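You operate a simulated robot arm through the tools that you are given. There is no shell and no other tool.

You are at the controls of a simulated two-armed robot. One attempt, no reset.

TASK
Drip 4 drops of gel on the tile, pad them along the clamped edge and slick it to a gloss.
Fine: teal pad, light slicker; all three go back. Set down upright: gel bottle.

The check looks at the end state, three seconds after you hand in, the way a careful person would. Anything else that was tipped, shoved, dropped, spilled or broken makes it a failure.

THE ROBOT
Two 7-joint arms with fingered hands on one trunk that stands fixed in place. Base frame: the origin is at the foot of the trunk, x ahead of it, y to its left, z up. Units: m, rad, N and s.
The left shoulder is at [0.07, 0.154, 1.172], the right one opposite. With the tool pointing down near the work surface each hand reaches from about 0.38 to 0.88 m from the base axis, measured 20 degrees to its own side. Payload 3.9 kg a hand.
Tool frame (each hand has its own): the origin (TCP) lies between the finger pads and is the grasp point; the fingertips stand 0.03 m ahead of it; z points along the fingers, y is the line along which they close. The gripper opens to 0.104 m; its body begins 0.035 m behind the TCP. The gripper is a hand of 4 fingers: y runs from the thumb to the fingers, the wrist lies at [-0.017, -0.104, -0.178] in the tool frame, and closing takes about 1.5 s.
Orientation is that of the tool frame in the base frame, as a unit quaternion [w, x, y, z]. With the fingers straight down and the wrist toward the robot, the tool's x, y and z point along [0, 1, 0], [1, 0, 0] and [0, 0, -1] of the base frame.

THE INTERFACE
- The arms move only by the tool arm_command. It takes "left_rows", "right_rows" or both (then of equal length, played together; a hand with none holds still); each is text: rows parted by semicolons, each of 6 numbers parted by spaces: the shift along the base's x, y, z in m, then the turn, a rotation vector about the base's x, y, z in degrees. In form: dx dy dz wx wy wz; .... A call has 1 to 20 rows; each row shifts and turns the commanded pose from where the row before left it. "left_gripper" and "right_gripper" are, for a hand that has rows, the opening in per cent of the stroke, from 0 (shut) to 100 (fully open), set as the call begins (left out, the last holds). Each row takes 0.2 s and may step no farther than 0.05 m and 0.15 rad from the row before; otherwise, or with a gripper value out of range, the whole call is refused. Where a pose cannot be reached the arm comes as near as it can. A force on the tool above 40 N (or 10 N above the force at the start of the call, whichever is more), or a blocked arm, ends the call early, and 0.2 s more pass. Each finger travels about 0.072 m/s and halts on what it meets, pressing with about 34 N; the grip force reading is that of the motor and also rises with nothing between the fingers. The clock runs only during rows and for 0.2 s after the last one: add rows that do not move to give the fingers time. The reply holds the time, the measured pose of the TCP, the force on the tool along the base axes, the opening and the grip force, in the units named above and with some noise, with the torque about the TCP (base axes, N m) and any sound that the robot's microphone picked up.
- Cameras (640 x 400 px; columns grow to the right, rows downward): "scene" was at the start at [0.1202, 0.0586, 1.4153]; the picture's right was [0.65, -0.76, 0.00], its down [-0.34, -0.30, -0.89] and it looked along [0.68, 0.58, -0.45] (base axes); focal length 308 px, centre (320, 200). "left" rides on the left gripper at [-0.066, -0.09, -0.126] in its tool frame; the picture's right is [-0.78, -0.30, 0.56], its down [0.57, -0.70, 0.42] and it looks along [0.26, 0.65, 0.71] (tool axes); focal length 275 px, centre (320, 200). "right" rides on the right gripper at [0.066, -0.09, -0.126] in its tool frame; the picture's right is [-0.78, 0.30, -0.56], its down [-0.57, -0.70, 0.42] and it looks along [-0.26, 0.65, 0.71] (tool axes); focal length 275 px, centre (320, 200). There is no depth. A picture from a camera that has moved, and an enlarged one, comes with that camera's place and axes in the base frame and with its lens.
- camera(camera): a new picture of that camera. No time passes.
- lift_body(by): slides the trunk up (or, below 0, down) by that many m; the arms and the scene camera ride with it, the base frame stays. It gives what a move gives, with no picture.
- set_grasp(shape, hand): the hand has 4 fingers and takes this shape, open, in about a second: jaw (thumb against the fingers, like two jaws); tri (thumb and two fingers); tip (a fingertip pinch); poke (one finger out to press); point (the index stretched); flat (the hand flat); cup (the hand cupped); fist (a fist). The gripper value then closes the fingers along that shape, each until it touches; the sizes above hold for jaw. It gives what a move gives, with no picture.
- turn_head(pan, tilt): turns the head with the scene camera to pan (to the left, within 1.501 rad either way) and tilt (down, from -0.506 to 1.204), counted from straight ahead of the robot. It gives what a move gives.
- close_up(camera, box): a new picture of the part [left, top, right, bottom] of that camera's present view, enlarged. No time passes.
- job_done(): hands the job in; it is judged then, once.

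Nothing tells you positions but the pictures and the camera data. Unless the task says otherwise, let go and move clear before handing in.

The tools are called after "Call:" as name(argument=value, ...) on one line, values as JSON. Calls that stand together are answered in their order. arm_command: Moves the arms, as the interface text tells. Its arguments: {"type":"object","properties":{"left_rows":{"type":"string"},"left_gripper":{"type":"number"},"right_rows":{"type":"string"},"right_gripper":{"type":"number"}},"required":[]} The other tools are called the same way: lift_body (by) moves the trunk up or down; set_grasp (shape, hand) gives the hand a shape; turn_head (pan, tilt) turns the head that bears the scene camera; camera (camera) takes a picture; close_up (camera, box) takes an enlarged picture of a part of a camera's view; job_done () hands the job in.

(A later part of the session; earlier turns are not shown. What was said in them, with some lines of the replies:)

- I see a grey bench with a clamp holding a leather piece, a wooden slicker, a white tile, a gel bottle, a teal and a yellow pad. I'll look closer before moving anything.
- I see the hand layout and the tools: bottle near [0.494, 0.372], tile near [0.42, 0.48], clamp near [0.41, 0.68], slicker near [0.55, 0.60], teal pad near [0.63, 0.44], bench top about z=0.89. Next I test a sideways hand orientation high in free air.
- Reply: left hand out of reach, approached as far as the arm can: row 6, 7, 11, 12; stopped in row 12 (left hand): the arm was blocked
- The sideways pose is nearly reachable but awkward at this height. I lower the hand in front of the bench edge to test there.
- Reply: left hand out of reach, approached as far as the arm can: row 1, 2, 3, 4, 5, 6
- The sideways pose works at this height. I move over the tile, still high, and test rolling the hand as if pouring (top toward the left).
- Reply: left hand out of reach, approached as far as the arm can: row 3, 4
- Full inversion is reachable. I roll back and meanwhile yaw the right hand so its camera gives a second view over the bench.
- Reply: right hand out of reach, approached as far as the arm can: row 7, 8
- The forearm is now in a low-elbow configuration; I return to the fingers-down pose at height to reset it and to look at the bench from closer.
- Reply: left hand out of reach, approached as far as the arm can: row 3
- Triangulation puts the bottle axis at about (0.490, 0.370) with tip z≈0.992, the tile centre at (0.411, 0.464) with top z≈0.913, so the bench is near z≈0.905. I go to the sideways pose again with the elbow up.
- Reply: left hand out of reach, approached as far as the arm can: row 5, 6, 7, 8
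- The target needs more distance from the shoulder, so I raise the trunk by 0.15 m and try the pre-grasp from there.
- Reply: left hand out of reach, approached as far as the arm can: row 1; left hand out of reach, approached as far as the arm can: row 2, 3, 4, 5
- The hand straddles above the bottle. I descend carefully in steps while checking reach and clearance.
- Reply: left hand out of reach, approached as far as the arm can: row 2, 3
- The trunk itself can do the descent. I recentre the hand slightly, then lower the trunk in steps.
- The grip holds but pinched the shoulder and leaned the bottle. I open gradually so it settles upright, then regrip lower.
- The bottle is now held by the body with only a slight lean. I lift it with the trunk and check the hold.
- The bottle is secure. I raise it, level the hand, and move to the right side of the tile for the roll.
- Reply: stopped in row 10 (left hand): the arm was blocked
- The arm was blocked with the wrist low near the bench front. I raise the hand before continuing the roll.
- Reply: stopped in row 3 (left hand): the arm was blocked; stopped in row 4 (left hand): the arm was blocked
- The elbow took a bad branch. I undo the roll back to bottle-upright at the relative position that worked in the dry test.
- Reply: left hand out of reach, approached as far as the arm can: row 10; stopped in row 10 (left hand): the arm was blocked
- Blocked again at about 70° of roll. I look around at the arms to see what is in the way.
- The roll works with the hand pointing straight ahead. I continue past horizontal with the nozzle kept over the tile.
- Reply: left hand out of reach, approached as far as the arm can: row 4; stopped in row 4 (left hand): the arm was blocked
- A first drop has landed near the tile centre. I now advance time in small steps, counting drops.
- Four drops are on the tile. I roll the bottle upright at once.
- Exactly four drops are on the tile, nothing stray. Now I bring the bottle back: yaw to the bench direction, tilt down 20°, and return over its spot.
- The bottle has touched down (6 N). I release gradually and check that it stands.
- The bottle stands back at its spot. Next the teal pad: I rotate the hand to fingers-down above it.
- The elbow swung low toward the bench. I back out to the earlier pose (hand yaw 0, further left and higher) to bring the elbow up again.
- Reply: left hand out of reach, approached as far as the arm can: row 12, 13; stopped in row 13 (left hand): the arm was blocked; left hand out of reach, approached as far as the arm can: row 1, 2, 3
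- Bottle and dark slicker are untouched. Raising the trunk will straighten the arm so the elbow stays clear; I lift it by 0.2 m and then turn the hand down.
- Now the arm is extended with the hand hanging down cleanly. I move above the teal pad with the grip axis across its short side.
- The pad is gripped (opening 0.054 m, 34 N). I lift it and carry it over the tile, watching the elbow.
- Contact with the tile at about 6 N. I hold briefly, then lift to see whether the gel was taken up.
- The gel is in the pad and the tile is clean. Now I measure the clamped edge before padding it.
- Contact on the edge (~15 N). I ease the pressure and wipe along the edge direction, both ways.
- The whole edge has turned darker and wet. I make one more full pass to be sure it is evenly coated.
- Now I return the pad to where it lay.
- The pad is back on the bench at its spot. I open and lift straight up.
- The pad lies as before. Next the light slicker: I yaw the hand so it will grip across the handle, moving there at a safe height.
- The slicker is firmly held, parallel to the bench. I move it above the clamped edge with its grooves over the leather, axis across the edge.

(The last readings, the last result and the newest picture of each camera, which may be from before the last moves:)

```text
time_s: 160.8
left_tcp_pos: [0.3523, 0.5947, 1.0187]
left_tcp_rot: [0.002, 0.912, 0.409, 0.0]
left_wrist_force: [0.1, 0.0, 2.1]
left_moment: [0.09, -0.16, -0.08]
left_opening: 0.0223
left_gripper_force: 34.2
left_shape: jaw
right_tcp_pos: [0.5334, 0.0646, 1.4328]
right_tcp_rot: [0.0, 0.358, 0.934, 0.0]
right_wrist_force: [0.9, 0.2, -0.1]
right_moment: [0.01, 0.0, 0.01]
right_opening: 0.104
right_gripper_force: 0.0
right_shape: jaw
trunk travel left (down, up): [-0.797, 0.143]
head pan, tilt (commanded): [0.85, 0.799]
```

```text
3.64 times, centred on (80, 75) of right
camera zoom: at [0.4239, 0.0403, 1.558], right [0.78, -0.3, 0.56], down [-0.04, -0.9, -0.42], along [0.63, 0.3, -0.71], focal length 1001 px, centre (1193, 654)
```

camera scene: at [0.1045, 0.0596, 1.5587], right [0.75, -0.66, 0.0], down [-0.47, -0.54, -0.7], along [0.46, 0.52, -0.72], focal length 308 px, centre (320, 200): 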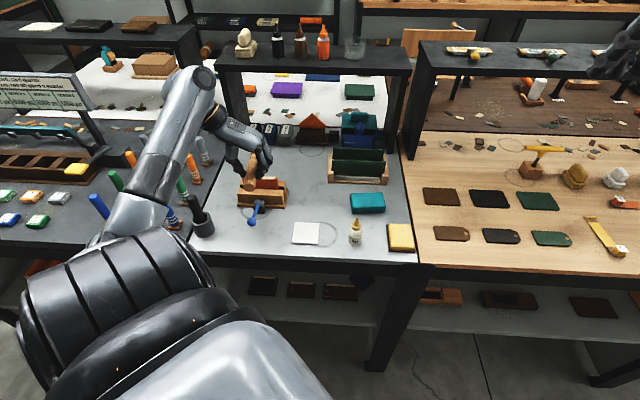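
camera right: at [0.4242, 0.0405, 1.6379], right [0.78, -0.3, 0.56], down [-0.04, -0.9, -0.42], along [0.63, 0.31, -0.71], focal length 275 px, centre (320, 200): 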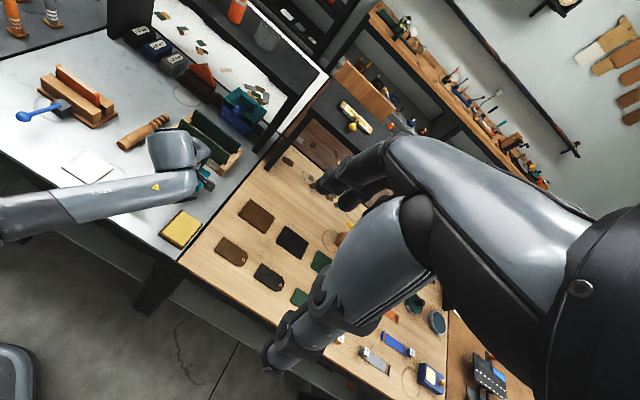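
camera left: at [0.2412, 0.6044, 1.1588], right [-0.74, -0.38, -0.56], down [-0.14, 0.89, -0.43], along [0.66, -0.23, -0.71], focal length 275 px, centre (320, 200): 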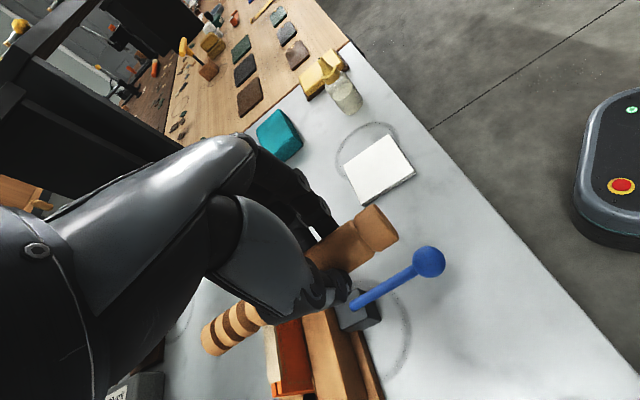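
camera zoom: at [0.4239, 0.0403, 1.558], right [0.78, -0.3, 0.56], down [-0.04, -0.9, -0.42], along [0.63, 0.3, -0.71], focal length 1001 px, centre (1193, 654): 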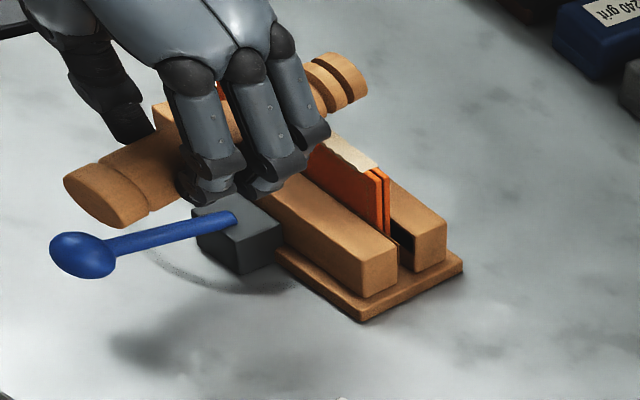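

Contact on the edge. I press lightly and rub back and forth along the edge.

Call:
arm_command(left_rows="0 0 -0.002 0 0 0; -0.0067 0.006 0 0 0 0; -0.0067 0.006 0 0 0 0; -0.0067 0.006 0 0 0 0; -0.0067 0.006 0 0 0 0; 0.0067 -0.006 0 0 0 0; 0.0067 -0.006 0 0 0 0; 0.0067 -0.006 0 0 0 0; 0.0067 -0.006 0 0 0 0; 0.0067 -0.006 0 0 0 0; 0.0067 -0.006 0 0 0 0; 0.0067 -0.006 0 0 0 0; 0.0067 -0.006 0 0 0 0; 0 0 0 0 0 0")

Call:
close_up(camera="right", box=[0, 20, 160, 130])

Call:
camera(camera="left")

```text
time_s: 163.8
left_tcp_pos: [0.3792, 0.5705, 1.017]
left_tcp_rot: [0.001, 0.912, 0.409, 0.0]
left_wrist_force: [-0.5, 0.4, 1.1]
left_moment: [0.19, -0.07, 0.04]
left_opening: 0.0225
left_gripper_force: 34.0
left_shape: jaw
right_tcp_pos: [0.5326, 0.0636, 1.4311]
right_tcp_rot: [0.0, 0.358, 0.934, 0.001]
right_wrist_force: [-1.6, 0.6, -0.8]
right_moment: [0.02, 0.02, -0.04]
right_opening: 0.1038
right_gripper_force: 0.0
right_shape: jaw
trunk travel left (down, up): [-0.797, 0.143]
head pan, tilt (commanded): [0.85, 0.799]
```

```text
3.64 times, centred on (80, 75) of right
camera zoom: at [0.4234, 0.0408, 1.5581], right [0.78, -0.3, 0.56], down [-0.04, -0.9, -0.42], along [0.63, 0.3, -0.71], focal length 1001 px, centre (1193, 654)
```

zoom: 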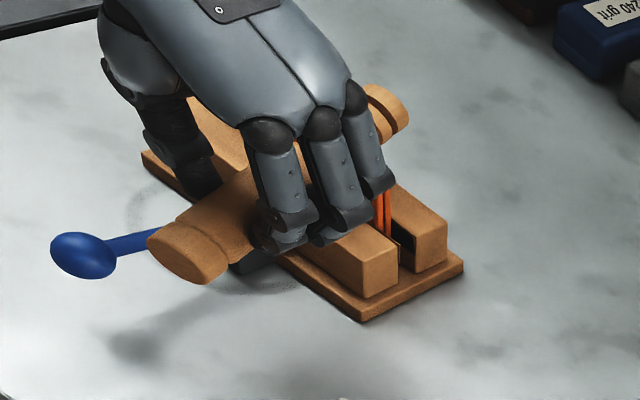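

```text
taken
camera left: at [0.2682, 0.5804, 1.1417], right [-0.74, -0.38, -0.56], down [-0.14, 0.89, -0.43], along [0.66, -0.23, -0.71], focal length 275 px, centre (320, 200)
```

left: 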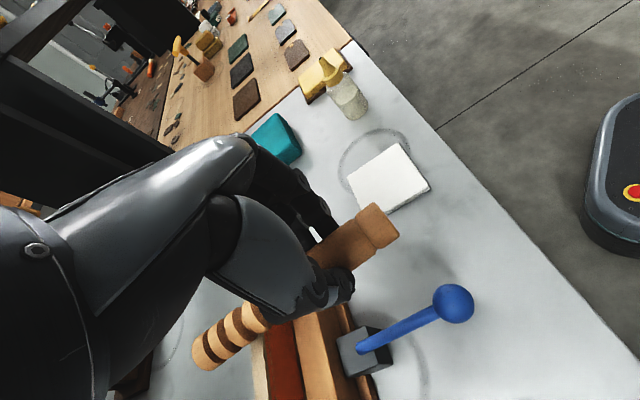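

Call:
arm_command(left_rows="0 0 0.02 0 0 0; 0 0 0.03 0 0 0; 0 0 0.03 0 0 0; 0 0 0 0 0 0")

Call:
close_up(camera="right", box=[0, 20, 160, 130])

Call:
close_up(camera="scene", box=[200, 120, 320, 240])

Call:
camera(camera="left")

```text
time_s: 164.8
left_tcp_pos: [0.3807, 0.5722, 1.0954]
left_tcp_rot: [0.001, 0.912, 0.41, 0.001]
left_wrist_force: [0.7, 0.5, -0.9]
left_moment: [-0.03, 0.0, 0.02]
left_opening: 0.0221
left_gripper_force: 34.0
left_shape: jaw
right_tcp_pos: [0.5335, 0.0639, 1.4316]
right_tcp_rot: [0.0, 0.359, 0.933, -0.001]
right_wrist_force: [0.3, 0.6, 0.5]
right_moment: [-0.01, -0.02, 0.0]
right_opening: 0.1036
right_gripper_force: 0.1
right_shape: jaw
trunk travel left (down, up): [-0.797, 0.143]
head pan, tilt (commanded): [0.85, 0.799]
```

```text
3.64 times, centred on (80, 75) of right
camera zoom: at [0.4244, 0.0411, 1.5578], right [0.78, -0.3, 0.56], down [-0.04, -0.9, -0.42], along [0.63, 0.3, -0.71], focal length 1001 px, centre (1193, 654)
```

zoom: 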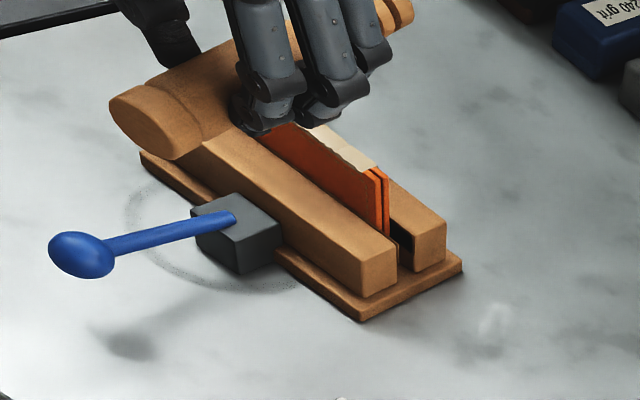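

```text
3.33 times, centred on (260, 180) of scene
camera zoom: at [0.1045, 0.0597, 1.5587], right [0.75, -0.66, 0.0], down [-0.47, -0.54, -0.7], along [0.46, 0.52, -0.72], focal length 1028 px, centre (520, 267)
```

zoom: 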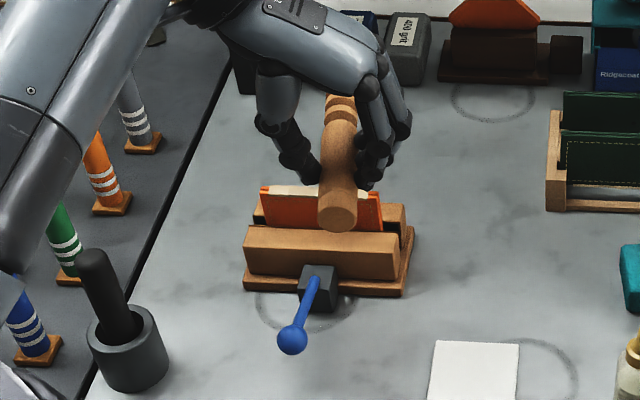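

```text
taken
camera left: at [0.2689, 0.5816, 1.2216], right [-0.74, -0.38, -0.56], down [-0.14, 0.89, -0.43], along [0.66, -0.23, -0.71], focal length 275 px, centre (320, 200)
```

left: 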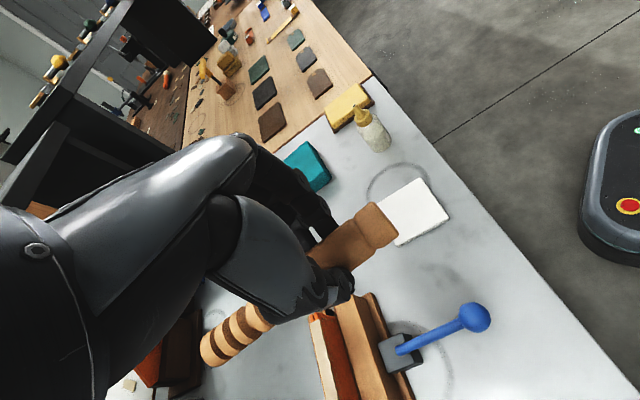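

Call:
close_up(camera="right", box=[50, 40, 120, 90])

Call:
close_up(camera="scene", box=[235, 160, 295, 215])

```text
8.00 times, centred on (85, 65) of right
camera zoom: at [0.4244, 0.0411, 1.5578], right [0.78, -0.3, 0.56], down [-0.04, -0.9, -0.42], along [0.63, 0.3, -0.71], focal length 2202 px, centre (2200, 1280)
```

zoom: 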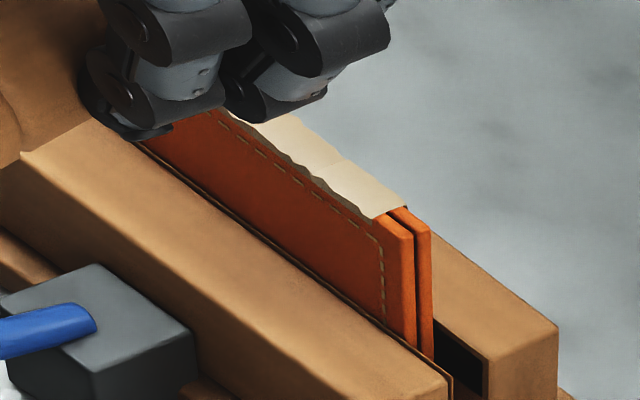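

```text
7.27 times, centred on (265, 188) of scene
camera zoom: at [0.1045, 0.0597, 1.5587], right [0.75, -0.66, 0.0], down [-0.47, -0.54, -0.7], along [0.46, 0.52, -0.72], focal length 2244 px, centre (720, 291)
```

zoom: 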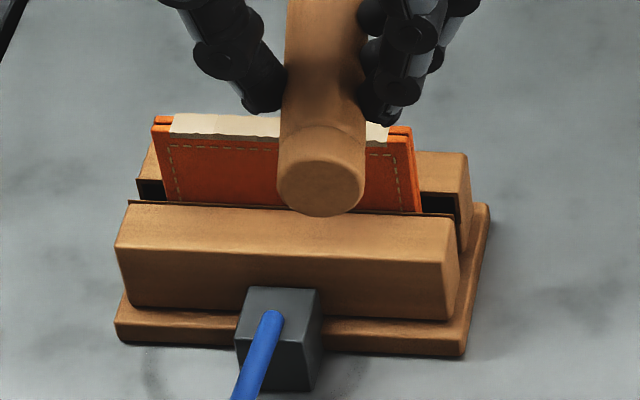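

Call:
arm_command(left_rows="-0.001 -0.001 -0.03 0 0 0; 0 0 -0.03 0 0 0; 0 0 -0.0155 0 0 0; 0 0 -0.004 0 0 0; 0 0 0 0 0 0")

Call:
arm_command(left_rows="-0.0089 0.008 0 0 0 0; -0.0089 0.008 0 0 0 0; -0.0089 0.008 0 0 0 0; -0.0089 0.008 0 0 0 0; -0.0089 0.008 0 0 0 0; -0.0089 0.008 0 0 0 0; 0.0089 -0.008 0 0 0 0; 0.0089 -0.008 0 0 0 0; 0.0089 -0.008 0 0 0 0; 0.0089 -0.008 0 0 0 0; 0.0089 -0.008 0 0 0 0; 0.0089 -0.008 0 0 0 0; -0.0089 0.008 0 0 0 0; -0.0089 0.008 0 0 0 0; -0.0089 0.008 0 0 0 0; -0.0089 0.008 0 0 0 0; -0.0089 0.008 0 0 0 0; -0.0089 0.008 0 0 0 0")

Call:
close_up(camera="right", box=[20, 30, 120, 100])

```text
time_s: 166.0
left_tcp_pos: [0.3769, 0.5697, 1.0167]
left_tcp_rot: [0.001, 0.912, 0.409, 0.0]
left_wrist_force: [0.4, -0.4, 3.0]
left_moment: [0.16, -0.11, -0.03]
left_opening: 0.022
left_gripper_force: 33.5
left_shape: jaw
right_tcp_pos: [0.5337, 0.0632, 1.4317]
right_tcp_rot: [0.0, 0.359, 0.933, 0.0]
right_wrist_force: [0.1, 0.1, -0.3]
right_moment: [0.0, 0.0, 0.02]
right_opening: 0.1039
right_gripper_force: 0.0
right_shape: jaw
trunk travel left (down, up): [-0.797, 0.143]
head pan, tilt (commanded): [0.85, 0.799]
```

```text
time_s: 169.8
left_tcp_pos: [0.3241, 0.6175, 1.0168]
left_tcp_rot: [0.0, 0.912, 0.41, 0.0]
left_wrist_force: [0.7, -0.4, 1.2]
left_moment: [0.1, -0.1, -0.1]
left_opening: 0.0221
left_gripper_force: 34.1
left_shape: jaw
right_tcp_pos: [0.5327, 0.0635, 1.4313]
right_tcp_rot: [0.0, 0.358, 0.934, 0.0]
right_wrist_force: [0.3, -0.1, 0.5]
right_moment: [-0.02, -0.01, 0.0]
right_opening: 0.1037
right_gripper_force: 0.1
right_shape: jaw
trunk travel left (down, up): [-0.797, 0.143]
head pan, tilt (commanded): [0.85, 0.799]
```

```text
5.71 times, centred on (70, 65) of right
camera zoom: at [0.4237, 0.0408, 1.558], right [0.78, -0.3, 0.56], down [-0.04, -0.9, -0.42], along [0.63, 0.3, -0.71], focal length 1573 px, centre (1749, 971)
```

zoom: 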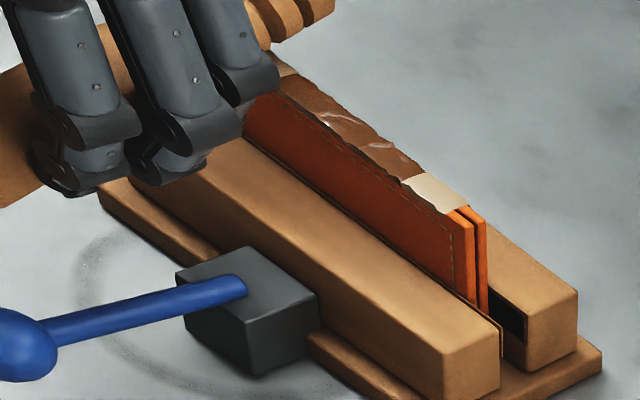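

The edge is turning brown and glossy in the middle; the right end is still pale. I extend the strokes toward both ends.

Call:
arm_command(left_rows="0.0089 -0.008 0 0 0 0; 0.0089 -0.008 0 0 0 0; 0.0089 -0.008 0 0 0 0; 0.0089 -0.008 0 0 0 0; 0.0089 -0.008 0 0 0 0; 0.0089 -0.008 0 0 0 0; 0.0075 -0.0067 0 0 0 0; -0.0075 0.0067 0 0 0 0; 0.0075 -0.0067 0 0 0 0; 0.004 -0.0036 0 0 0 0; -0.008 0.0072 0 0 0 0; 0.008 -0.0072 0 0 0 0; 0 0 0 0 0 0")

Call:
close_up(camera="right", box=[20, 30, 120, 100])

Call:
close_up(camera="scene", box=[235, 160, 295, 215])

```text
time_s: 172.6
left_tcp_pos: [0.3898, 0.5591, 1.0181]
left_tcp_rot: [0.001, 0.912, 0.41, 0.0]
left_wrist_force: [-0.6, -0.2, 1.2]
left_moment: [0.09, -0.02, 0.01]
left_opening: 0.022
left_gripper_force: 33.7
left_shape: jaw
right_tcp_pos: [0.533, 0.063, 1.4311]
right_tcp_rot: [0.0, 0.358, 0.934, 0.0]
right_wrist_force: [0.0, 0.1, -0.1]
right_moment: [-0.01, 0.01, 0.04]
right_opening: 0.1041
right_gripper_force: 0.0
right_shape: jaw
trunk travel left (down, up): [-0.797, 0.143]
head pan, tilt (commanded): [0.85, 0.799]
```

```text
5.71 times, centred on (70, 65) of right
camera zoom: at [0.4241, 0.0405, 1.5579], right [0.78, -0.3, 0.56], down [-0.04, -0.9, -0.42], along [0.63, 0.31, -0.71], focal length 1573 px, centre (1749, 971)
```

zoom: 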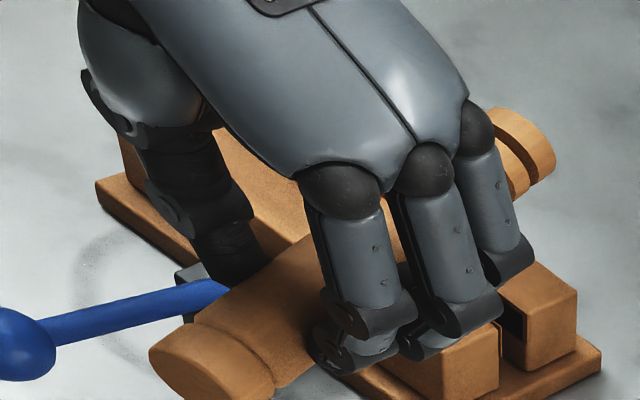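

```text
7.27 times, centred on (265, 188) of scene
camera zoom: at [0.1043, 0.059, 1.5587], right [0.75, -0.66, 0.0], down [-0.47, -0.54, -0.7], along [0.46, 0.52, -0.72], focal length 2244 px, centre (720, 291)
```

zoom: 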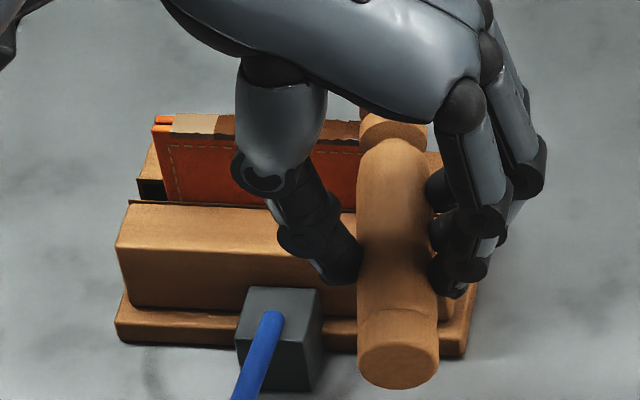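

Call:
arm_command(left_rows="-0.0084 0.0075 0 0 0 0; -0.0084 0.0075 0 0 0 0; -0.0084 0.0075 0 0 0 0; -0.0084 0.0075 0 0 0 0; -0.0084 0.0075 0 0 0 0; -0.0084 0.0075 0 0 0 0; -0.0084 0.0075 0 0 0 0; -0.0084 0.0075 0 0 0 0; -0.0065 0.0058 0 0 0 0; 0.008 -0.0072 0 0 0 0; 0.008 -0.0072 0 0 0 0; -0.008 0.0072 0 0 0 0; -0.008 0.0072 0 0 0 0; 0.008 -0.0072 0 0 0 0; 0.008 -0.0072 0 0 0 0; -0.008 0.0072 0 0 0 0; -0.008 0.0072 0 0 0 0; 0 0 0 0 0 0")

Call:
close_up(camera="right", box=[20, 30, 120, 100])

Call:
close_up(camera="scene", box=[235, 160, 295, 215])

```text
time_s: 176.4
left_tcp_pos: [0.3164, 0.6245, 1.0171]
left_tcp_rot: [0.0, 0.912, 0.41, -0.001]
left_wrist_force: [0.7, -0.7, 0.8]
left_moment: [0.05, -0.02, -0.01]
left_opening: 0.0223
left_gripper_force: 33.9
left_shape: jaw
right_tcp_pos: [0.5342, 0.0626, 1.4315]
right_tcp_rot: [-0.001, 0.358, 0.934, 0.0]
right_wrist_force: [-0.3, 0.5, 0.3]
right_moment: [-0.02, 0.01, 0.0]
right_opening: 0.1036
right_gripper_force: 0.1
right_shape: jaw
trunk travel left (down, up): [-0.797, 0.143]
head pan, tilt (commanded): [0.85, 0.799]
```

```text
5.71 times, centred on (70, 65) of right
camera zoom: at [0.4244, 0.0404, 1.5578], right [0.78, -0.3, 0.56], down [-0.04, -0.9, -0.42], along [0.63, 0.3, -0.71], focal length 1573 px, centre (1749, 971)
```

zoom: 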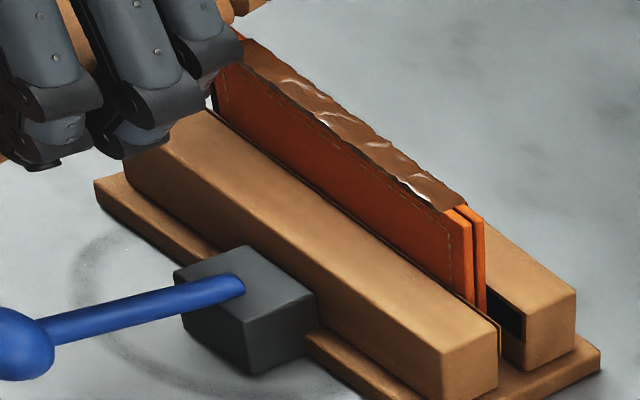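

```text
7.27 times, centred on (265, 188) of scene
camera zoom: at [0.1046, 0.059, 1.5587], right [0.75, -0.66, 0.0], down [-0.47, -0.54, -0.7], along [0.46, 0.52, -0.72], focal length 2244 px, centre (720, 291)
```

zoom: 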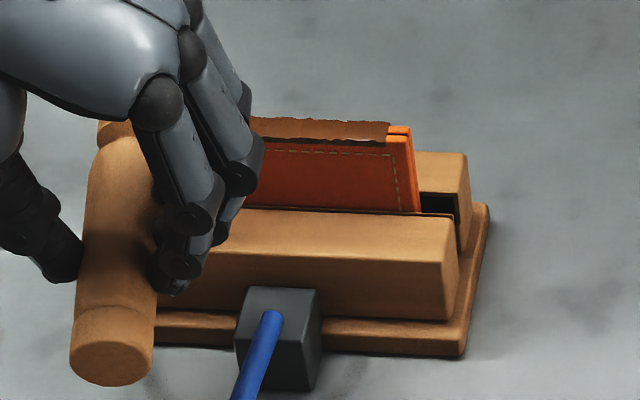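

Call:
arm_command(left_rows="0 0 0.02 0 0 0; 0 0 0.03 0 0 0; 0 0 0.04 0 0 0; 0 0 0.04 0 0 0; 0 0 0 0 0 0")

Call:
close_up(camera="right", box=[40, 30, 110, 80])

Call:
close_up(camera="scene", box=[235, 160, 295, 215])

Call:
camera(camera="left")

```text
time_s: 177.6
left_tcp_pos: [0.3163, 0.6266, 1.1459]
left_tcp_rot: [0.0, 0.913, 0.409, 0.001]
left_wrist_force: [0.7, 0.0, -1.4]
left_moment: [-0.03, 0.02, 0.02]
left_opening: 0.0222
left_gripper_force: 34.0
left_shape: jaw
right_tcp_pos: [0.5335, 0.0639, 1.4317]
right_tcp_rot: [0.0, 0.359, 0.933, 0.0]
right_wrist_force: [-0.3, -0.1, -0.1]
right_moment: [-0.01, -0.03, -0.03]
right_opening: 0.1035
right_gripper_force: 0.0
right_shape: jaw
trunk travel left (down, up): [-0.797, 0.143]
head pan, tilt (commanded): [0.85, 0.799]
```

```text
8.00 times, centred on (75, 55) of right
camera zoom: at [0.4241, 0.0411, 1.5579], right [0.78, -0.3, 0.56], down [-0.04, -0.9, -0.42], along [0.63, 0.3, -0.71], focal length 2202 px, centre (2280, 1360)
```

zoom: 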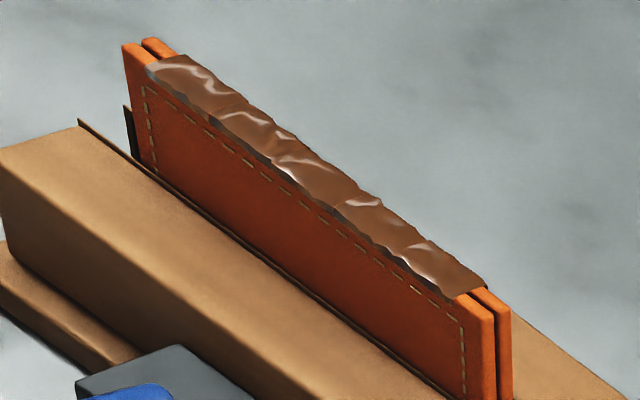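

```text
7.27 times, centred on (265, 188) of scene
camera zoom: at [0.1043, 0.0597, 1.5587], right [0.75, -0.66, 0.0], down [-0.47, -0.54, -0.7], along [0.46, 0.52, -0.72], focal length 2244 px, centre (720, 291)
```

zoom: 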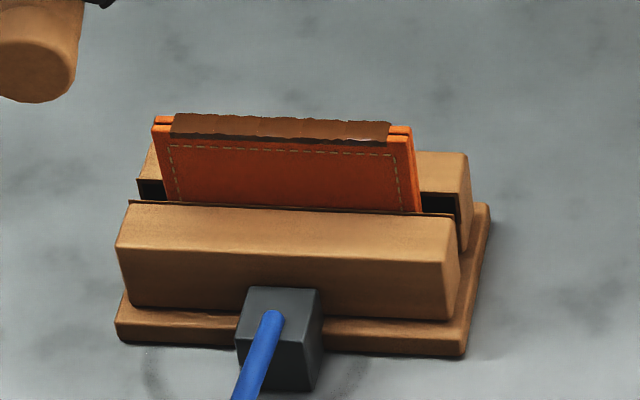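

```text
taken
camera left: at [0.2059, 0.6355, 1.2721], right [-0.74, -0.38, -0.56], down [-0.14, 0.89, -0.43], along [0.66, -0.23, -0.71], focal length 275 px, centre (320, 200)
```

left: 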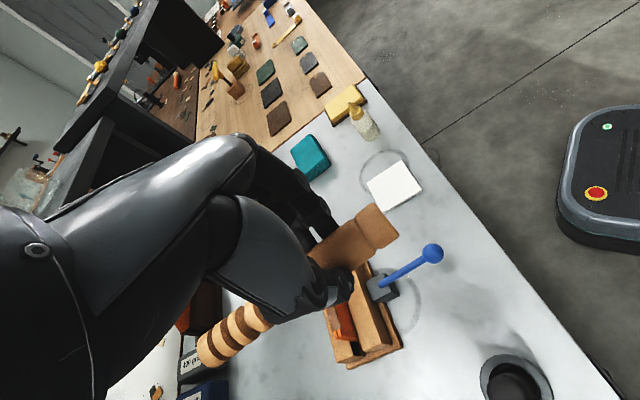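

Call:
close_up(camera="right", box=[54, 32, 104, 70])

Call:
close_up(camera="scene", box=[245, 165, 285, 195])

```text
10.53 times, centred on (79, 51) of right
camera zoom: at [0.4241, 0.0411, 1.5579], right [0.78, -0.3, 0.56], down [-0.04, -0.9, -0.42], along [0.63, 0.3, -0.71], focal length 2898 px, centre (2857, 1768)
```

zoom: 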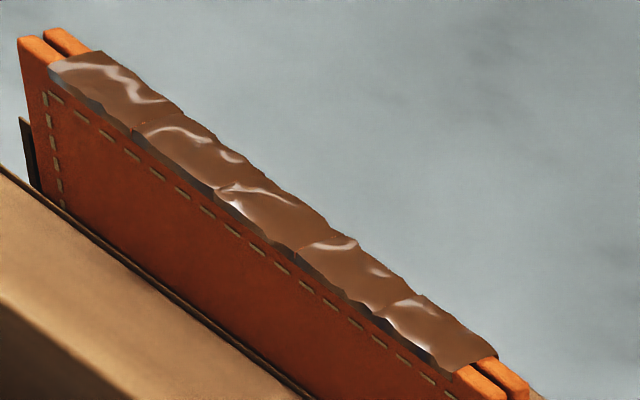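

```text
13.33 times, centred on (265, 180) of scene
camera zoom: at [0.1043, 0.0597, 1.5587], right [0.75, -0.66, 0.0], down [-0.47, -0.54, -0.7], along [0.46, 0.52, -0.72], focal length 4114 px, centre (1053, 467)
```

zoom: 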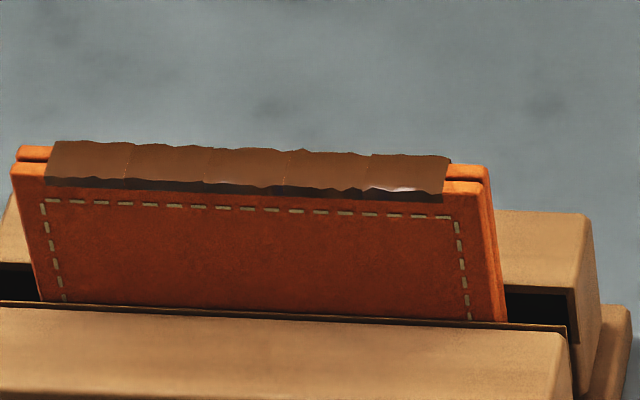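

All five segments of the edge are uniformly brown and glossy. Now I return the slicker to its spot.

Call:
arm_command(left_rows="0.0214 -0.0071 -0.005 0 0 -1.5; 0.0214 -0.0071 -0.005 0 0 -1.5; 0.0214 -0.0071 -0.005 0 0 -2; 0.0214 -0.0071 -0.005 0 0 0; 0.0214 -0.0071 -0.005 0 0 0; 0.0214 -0.0071 -0.005 0 0 0; 0.0214 -0.0071 -0.005 0 0 0; 0.0214 -0.0071 -0.005 0 0 0; 0.0214 -0.0071 -0.005 0 0 0; 0 0 -0.03 0 0 0; 0 0 -0.03 0 0 0; 0 0 0 0 0 0")

Call:
camera(camera="left")

Call:
close_up(camera="right", box=[60, 40, 220, 150])

Call:
close_up(camera="scene", box=[240, 110, 380, 230])

```text
time_s: 180.2
left_tcp_pos: [0.5092, 0.5621, 1.0405]
left_tcp_rot: [-0.001, 0.93, 0.368, 0.001]
left_wrist_force: [0.5, 0.1, -0.7]
left_moment: [0.0, 0.02, 0.0]
left_opening: 0.0223
left_gripper_force: 34.1
left_shape: jaw
right_tcp_pos: [0.5351, 0.0644, 1.4312]
right_tcp_rot: [0.0, 0.358, 0.934, 0.0]
right_wrist_force: [0.6, 0.8, 0.5]
right_moment: [0.03, -0.01, 0.01]
right_opening: 0.1036
right_gripper_force: 0.1
right_shape: jaw
trunk travel left (down, up): [-0.797, 0.143]
head pan, tilt (commanded): [0.85, 0.799]
```

```text
taken
camera left: at [0.3994, 0.581, 1.1665], right [-0.77, -0.32, -0.56], down [-0.06, 0.9, -0.43], along [0.64, -0.29, -0.71], focal length 275 px, centre (320, 200)
```

left: 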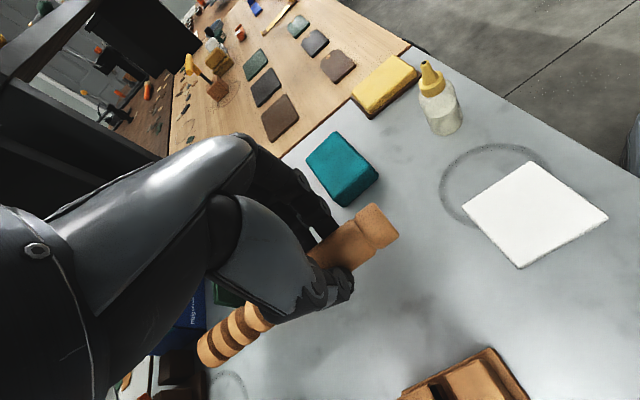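

```text
3.64 times, centred on (140, 95) of right
camera zoom: at [0.4244, 0.0406, 1.5578], right [0.78, -0.3, 0.56], down [-0.04, -0.9, -0.42], along [0.63, 0.31, -0.71], focal length 1001 px, centre (974, 582)
```

zoom: 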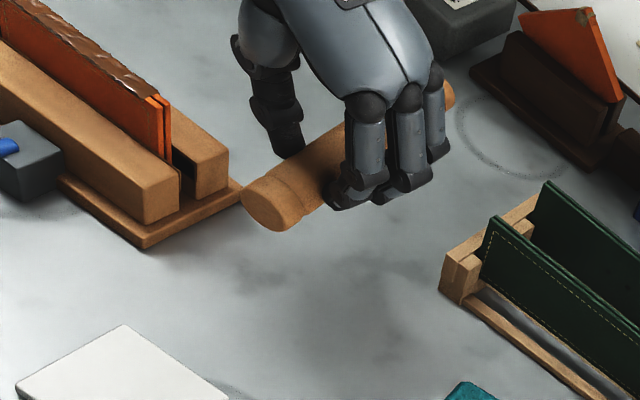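

```text
3.33 times, centred on (310, 170) of scene
camera zoom: at [0.1046, 0.0591, 1.5587], right [0.75, -0.66, 0.0], down [-0.47, -0.54, -0.7], along [0.46, 0.52, -0.72], focal length 1028 px, centre (353, 300)
```

zoom: 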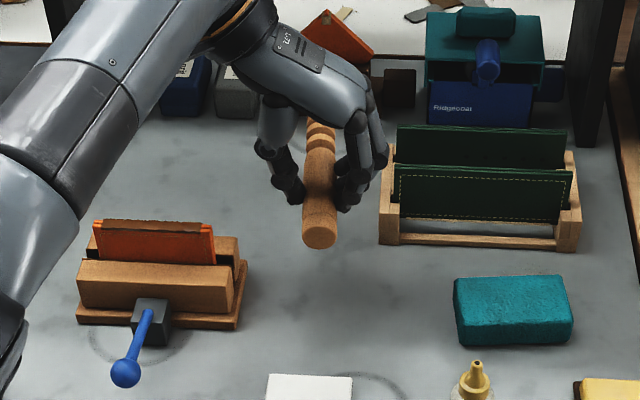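

Call:
arm_command(left_rows="-0.002 -0.001 -0.02 0 0 -3.5; 0 0 -0.03 0 0 0; 0 0 -0.03 0 0 0; 0 0 -0.012 0 0 0; 0 0 0 0 0 0")

Call:
camera(camera="left")

Call:
close_up(camera="right", box=[60, 60, 220, 170])

```text
time_s: 181.4
left_tcp_pos: [0.5071, 0.5593, 0.9495]
left_tcp_rot: [0.001, 0.94, 0.34, 0.0]
left_wrist_force: [0.3, 0.7, -0.2]
left_moment: [-0.02, 0.02, -0.02]
left_opening: 0.022
left_gripper_force: 33.7
left_shape: jaw
right_tcp_pos: [0.5341, 0.0641, 1.432]
right_tcp_rot: [0.0, 0.358, 0.934, -0.001]
right_wrist_force: [-0.1, 0.6, 0.3]
right_moment: [0.03, 0.02, 0.02]
right_opening: 0.1037
right_gripper_force: 0.0
right_shape: jaw
trunk travel left (down, up): [-0.797, 0.143]
head pan, tilt (commanded): [0.85, 0.799]
```

```text
taken
camera left: at [0.3985, 0.5863, 1.0745], right [-0.79, -0.27, -0.56], down [-0.01, 0.91, -0.43], along [0.62, -0.33, -0.71], focal length 275 px, centre (320, 200)
```

left: 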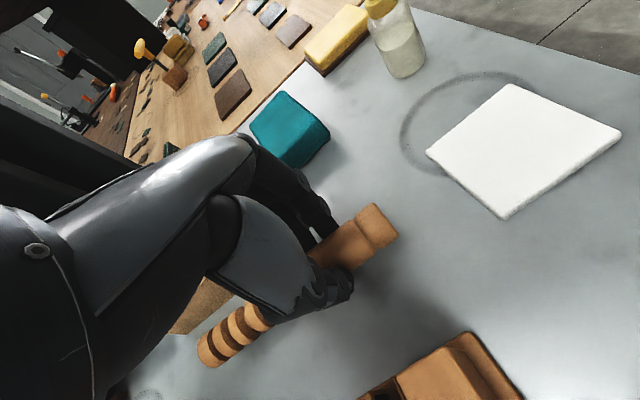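

```text
3.64 times, centred on (140, 115) of right
camera zoom: at [0.424, 0.0409, 1.5579], right [0.78, -0.3, 0.56], down [-0.04, -0.9, -0.42], along [0.63, 0.3, -0.71], focal length 1001 px, centre (974, 509)
```

zoom: 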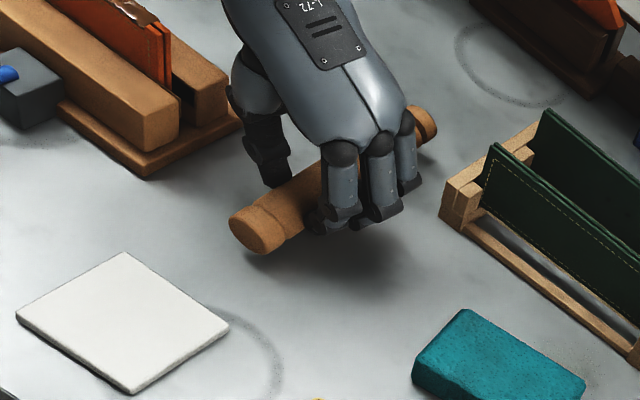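

Call:
arm_command(left_rows="0.006 0.001 0 0 0 -3; 0 0 -0.006 0 0 0; 0 0 0 0 0 0")

Call:
close_up(camera="right", box=[60, 60, 220, 170])

Call:
close_up(camera="scene", box=[240, 110, 380, 230])

```text
time_s: 182.2
left_tcp_pos: [0.5122, 0.5604, 0.9445]
left_tcp_rot: [0.001, 0.949, 0.316, 0.0]
left_wrist_force: [-0.9, -0.6, -1.1]
left_moment: [-0.02, -0.01, 0.01]
left_opening: 0.0222
left_gripper_force: 34.2
left_shape: jaw
right_tcp_pos: [0.5322, 0.0644, 1.4322]
right_tcp_rot: [0.0, 0.358, 0.934, 0.0]
right_wrist_force: [-0.6, -0.1, 0.4]
right_moment: [0.01, -0.01, -0.02]
right_opening: 0.1037
right_gripper_force: 0.0
right_shape: jaw
trunk travel left (down, up): [-0.797, 0.143]
head pan, tilt (commanded): [0.85, 0.799]
```

```text
3.64 times, centred on (140, 115) of right
camera zoom: at [0.4235, 0.041, 1.5581], right [0.78, -0.3, 0.56], down [-0.04, -0.9, -0.42], along [0.63, 0.3, -0.71], focal length 1001 px, centre (974, 509)
```

zoom: 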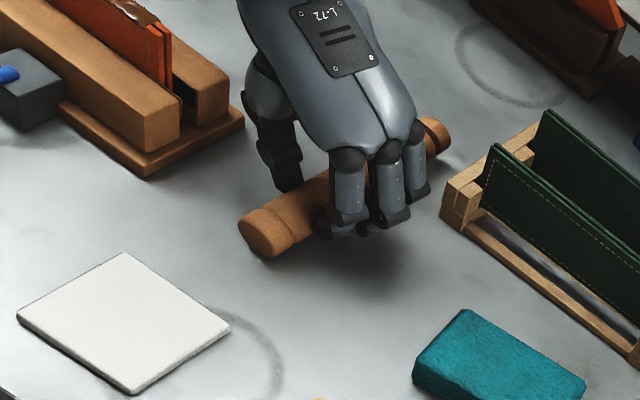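

```text
3.33 times, centred on (310, 170) of scene
camera zoom: at [0.1037, 0.0596, 1.5587], right [0.75, -0.66, 0.0], down [-0.47, -0.54, -0.7], along [0.46, 0.52, -0.72], focal length 1028 px, centre (353, 300)
```

zoom: 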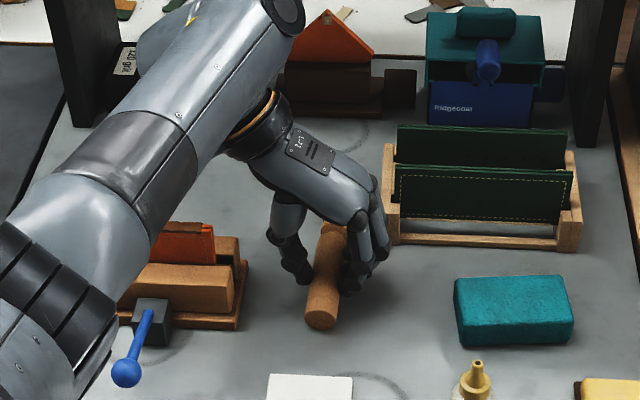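

Call:
arm_command(left_rows="0 0 -0.003 0 0 0; 0 0 0 0 0 0")

Call:
arm_command(left_rows="0 0 -0.002 0 0 0; 0 0 0 0 0 0")

Call:
close_up(camera="right", box=[60, 60, 220, 170])

```text
time_s: 182.8
left_tcp_pos: [0.5125, 0.5601, 0.9418]
left_tcp_rot: [0.001, 0.949, 0.316, 0.001]
left_wrist_force: [-0.4, -0.8, 1.7]
left_moment: [-0.08, 0.03, 0.02]
left_opening: 0.0222
left_gripper_force: 34.3
left_shape: jaw
right_tcp_pos: [0.5342, 0.0635, 1.4318]
right_tcp_rot: [0.0, 0.359, 0.934, 0.0]
right_wrist_force: [-0.6, -0.3, -0.3]
right_moment: [-0.01, 0.01, -0.01]
right_opening: 0.1036
right_gripper_force: 0.1
right_shape: jaw
trunk travel left (down, up): [-0.797, 0.143]
head pan, tilt (commanded): [0.85, 0.799]
```

```text
time_s: 183.4
left_tcp_pos: [0.5117, 0.561, 0.9395]
left_tcp_rot: [0.0, 0.949, 0.316, 0.002]
left_wrist_force: [1.1, 0.3, 6.2]
left_moment: [-0.03, 0.1, 0.0]
left_opening: 0.0223
left_gripper_force: 34.1
left_shape: jaw
right_tcp_pos: [0.534, 0.0634, 1.4316]
right_tcp_rot: [-0.001, 0.358, 0.934, 0.0]
right_wrist_force: [-0.3, -0.1, -0.3]
right_moment: [0.01, 0.02, 0.0]
right_opening: 0.1035
right_gripper_force: 0.1
right_shape: jaw
trunk travel left (down, up): [-0.797, 0.143]
head pan, tilt (commanded): [0.85, 0.799]
```

```text
3.64 times, centred on (140, 115) of right
camera zoom: at [0.4234, 0.0403, 1.5582], right [0.78, -0.3, 0.56], down [-0.04, -0.9, -0.42], along [0.63, 0.31, -0.71], focal length 1001 px, centre (974, 509)
```

zoom: 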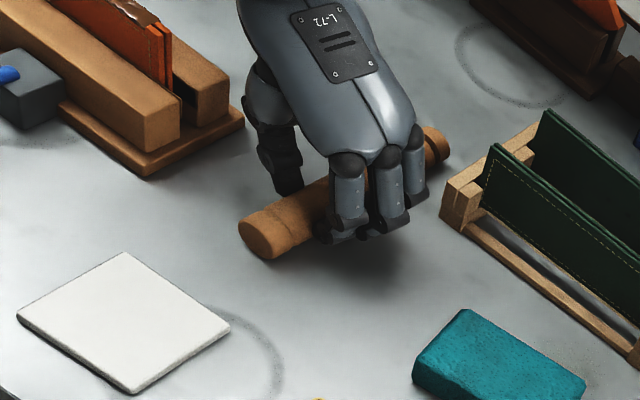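

The slicker is on the bench. I release it gently.

Call:
arm_command(left_rows="0 0 0.001 0 0 0; 0 0 0 0 0 0; 0 0 0 0 0 0", left_gripper=30)

Call:
close_up(camera="right", box=[60, 60, 220, 170])

```text
time_s: 184.2
left_tcp_pos: [0.5115, 0.5604, 0.9402]
left_tcp_rot: [0.0, 0.949, 0.316, 0.0]
left_wrist_force: [0.0, 0.3, -0.6]
left_moment: [-0.02, 0.0, 0.0]
left_opening: 0.031
left_gripper_force: 0.0
left_shape: jaw
right_tcp_pos: [0.5319, 0.0626, 1.4301]
right_tcp_rot: [-0.001, 0.358, 0.934, 0.001]
right_wrist_force: [0.0, 0.7, 0.1]
right_moment: [-0.01, -0.02, 0.0]
right_opening: 0.1039
right_gripper_force: 0.0
right_shape: jaw
trunk travel left (down, up): [-0.797, 0.143]
head pan, tilt (commanded): [0.85, 0.799]
```

```text
3.64 times, centred on (140, 115) of right
camera zoom: at [0.424, 0.0408, 1.5579], right [0.78, -0.3, 0.56], down [-0.04, -0.9, -0.42], along [0.63, 0.3, -0.71], focal length 1001 px, centre (974, 509)
```

zoom: 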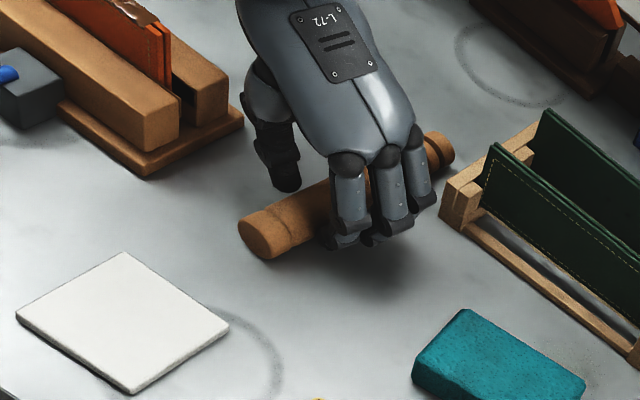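

Call:
arm_command(left_rows="0 0 0 0 0 0; 0 0 0 0 0 0; 0 0 0 0 0 0; 0 0 0 0 0 0; 0 0 0.015 0 0 0; 0 0 0.03 0 0 0; 0 0 0.04 0 0 0; 0 0 0.04 0 0 0; 0 0 0.04 0 0 0; 0 0 0 0 0 0", left_gripper=65)

Call:
close_up(camera="right", box=[60, 60, 220, 170])

Call:
camera(camera="left")

Call:
camera(camera="scene")

```text
time_s: 186.4
left_tcp_pos: [0.5131, 0.5618, 1.1063]
left_tcp_rot: [0.001, 0.949, 0.317, -0.001]
left_wrist_force: [-0.6, -0.4, 0.1]
left_moment: [0.01, -0.02, 0.0]
left_opening: 0.0673
left_gripper_force: 0.1
left_shape: jaw
right_tcp_pos: [0.533, 0.0634, 1.4311]
right_tcp_rot: [-0.001, 0.358, 0.934, -0.001]
right_wrist_force: [-0.9, 0.4, 0.0]
right_moment: [0.03, 0.02, 0.0]
right_opening: 0.1037
right_gripper_force: 0.1
right_shape: jaw
trunk travel left (down, up): [-0.797, 0.143]
head pan, tilt (commanded): [0.85, 0.799]
```

```text
3.64 times, centred on (140, 115) of right
camera zoom: at [0.4242, 0.0411, 1.5578], right [0.78, -0.3, 0.56], down [-0.04, -0.9, -0.42], along [0.63, 0.3, -0.71], focal length 1001 px, centre (974, 509)
```

zoom: 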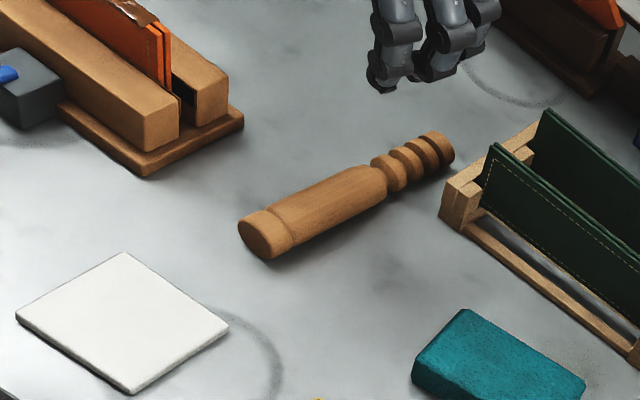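

```text
taken
camera left: at [0.406, 0.5934, 1.2303], right [-0.8, -0.23, -0.56], down [0.04, 0.9, -0.43], along [0.6, -0.36, -0.71], focal length 275 px, centre (320, 200)
```

left: 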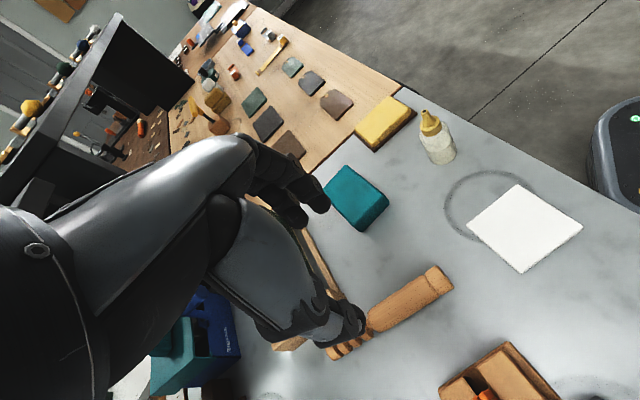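

```text
taken
camera scene: at [0.1044, 0.0596, 1.5587], right [0.75, -0.66, 0.0], down [-0.47, -0.54, -0.7], along [0.46, 0.52, -0.72], focal length 308 px, centre (320, 200)
```

scene: 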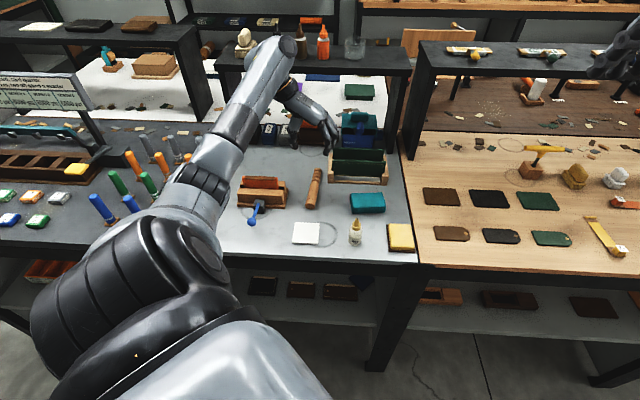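

The slicker rests where it was. I move the arm up and clear, then check the whole scene.

Call:
arm_command(left_rows="0 0 0.04 0 0 0; 0 0 0.04 0 0 0; 0 0 0.04 0 0 0; -0.01 -0.005 0.03 0 0 5; -0.02 -0.01 0.02 0 0 5; -0.02 -0.01 0.01 0 0 5; -0.02 -0.01 0.01 0 0 5; -0.02 -0.01 0 0 0 5; 0 0 0 0 0 0")

Call:
camera(camera="scene")

Call:
close_up(camera="right", box=[0, 20, 240, 220])

Call:
camera(camera="left")

```text
time_s: 188.4
left_tcp_pos: [0.4224, 0.5166, 1.2949]
left_tcp_rot: [0.0, 0.858, 0.514, 0.0]
left_wrist_force: [1.0, 0.0, -0.3]
left_moment: [-0.02, 0.02, -0.02]
left_opening: 0.0674
left_gripper_force: 0.1
left_shape: jaw
right_tcp_pos: [0.5329, 0.0641, 1.4321]
right_tcp_rot: [0.0, 0.358, 0.934, 0.0]
right_wrist_force: [-0.1, 0.4, 0.1]
right_moment: [0.0, 0.01, -0.02]
right_opening: 0.1038
right_gripper_force: 0.1
right_shape: jaw
trunk travel left (down, up): [-0.797, 0.143]
head pan, tilt (commanded): [0.85, 0.799]
```

```text
taken
camera scene: at [0.1047, 0.0597, 1.5587], right [0.75, -0.66, 0.0], down [-0.47, -0.54, -0.7], along [0.46, 0.52, -0.72], focal length 308 px, centre (320, 200)
```

scene: 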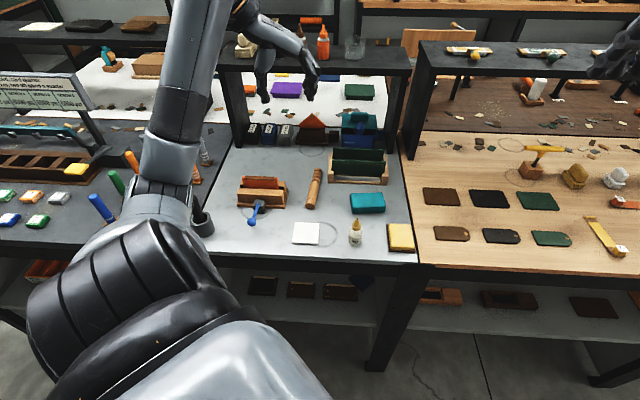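

```text
2.00 times, centred on (120, 120) of right
camera zoom: at [0.4245, 0.0411, 1.5578], right [0.78, -0.3, 0.56], down [-0.04, -0.9, -0.42], along [0.63, 0.3, -0.71], focal length 551 px, centre (720, 360)
```

zoom: 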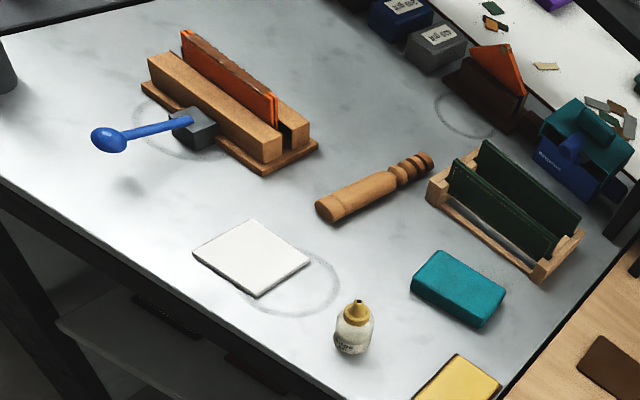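

```text
taken
camera left: at [0.3119, 0.5004, 1.4194], right [-0.63, -0.55, -0.56], down [-0.35, 0.83, -0.43], along [0.7, -0.07, -0.71], focal length 275 px, centre (320, 200)
```

left: 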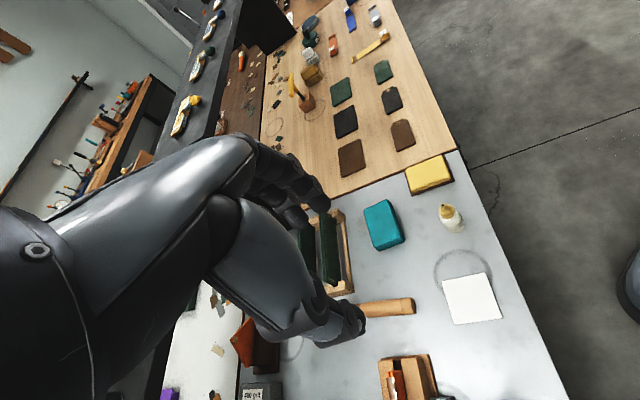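

Call:
close_up(camera="scene", box=[180, 160, 430, 270])

Call:
close_up(camera="right", box=[100, 130, 220, 210])

Call:
close_up(camera="scene", box=[80, 130, 240, 260])

Call:
close_up(camera="right", box=[54, 28, 114, 73])

```text
2.56 times, centred on (305, 215) of scene
camera zoom: at [0.1047, 0.0597, 1.5587], right [0.75, -0.66, 0.0], down [-0.47, -0.54, -0.7], along [0.46, 0.52, -0.72], focal length 790 px, centre (358, 162)
```

zoom: 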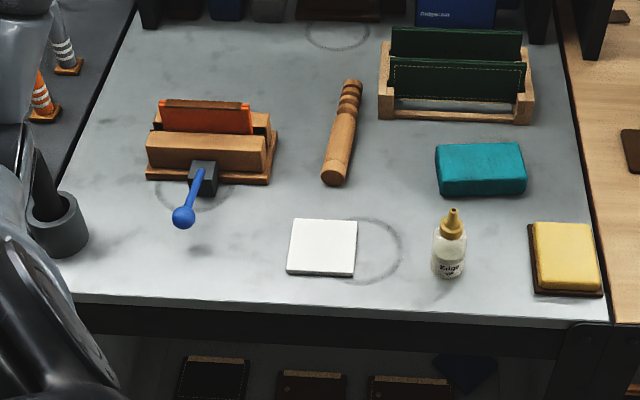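

```text
5.00 times, centred on (160, 170) of right
camera zoom: at [0.4245, 0.0411, 1.5578], right [0.78, -0.3, 0.56], down [-0.04, -0.9, -0.42], along [0.63, 0.3, -0.71], focal length 1376 px, centre (1120, 350)
```

zoom: 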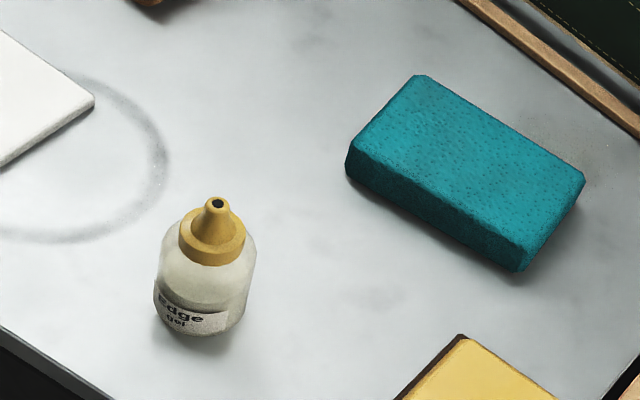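

```text
3.08 times, centred on (160, 195) of scene
camera zoom: at [0.1047, 0.0597, 1.5587], right [0.75, -0.66, 0.0], down [-0.47, -0.54, -0.7], along [0.46, 0.52, -0.72], focal length 949 px, centre (812, 215)
```

zoom: 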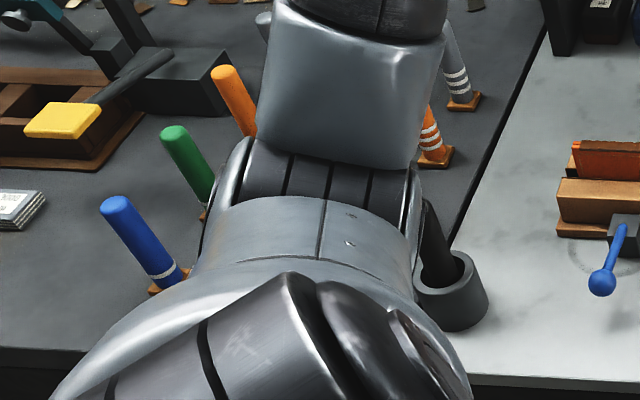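

```text
8.89 times, centred on (84, 50) of right
camera zoom: at [0.4245, 0.0411, 1.5578], right [0.78, -0.3, 0.56], down [-0.04, -0.9, -0.42], along [0.63, 0.3, -0.71], focal length 2447 px, centre (2418, 1529)
```

zoom: 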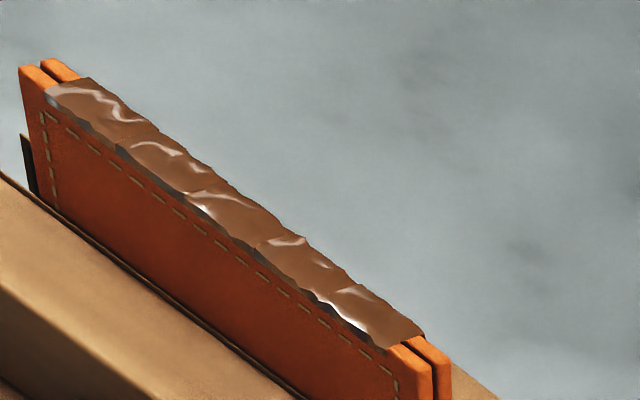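

The final check shows all of it in order:
- The edge is glossy along its whole length.
- The tile is clean.
- The bottle stands upright at its spot.
- The teal pad and light slicker are back where they lay, the slicker turned about 4° from how it was.
- Both hands are empty and clear.

I'm handing in.

Call:
job_done()

```text
The job is handed in.
```

The job is done and handed in; I don't have the verdict yet. Exactly four drops went onto the tile. I took them up with the teal pad and wiped them along the full clamped edge. I then rubbed the edge with the light slicker until all five segments were evenly brown and glossy.

- **Gel bottle:** it stands upright on its original spot.
- **Teal pad:** it is back where it lay.
- **Light slicker:** it is back within about 4 mm, but turned roughly 4° from how it first lay.
- **Clamped leather:** the wiping may have shifted it in the clamp by a millimetre or two. The clamp itself did not visibly move.

I saw no stray drips and nothing tipped or knocked. Both hands were empty and clear of the bench at hand-in.
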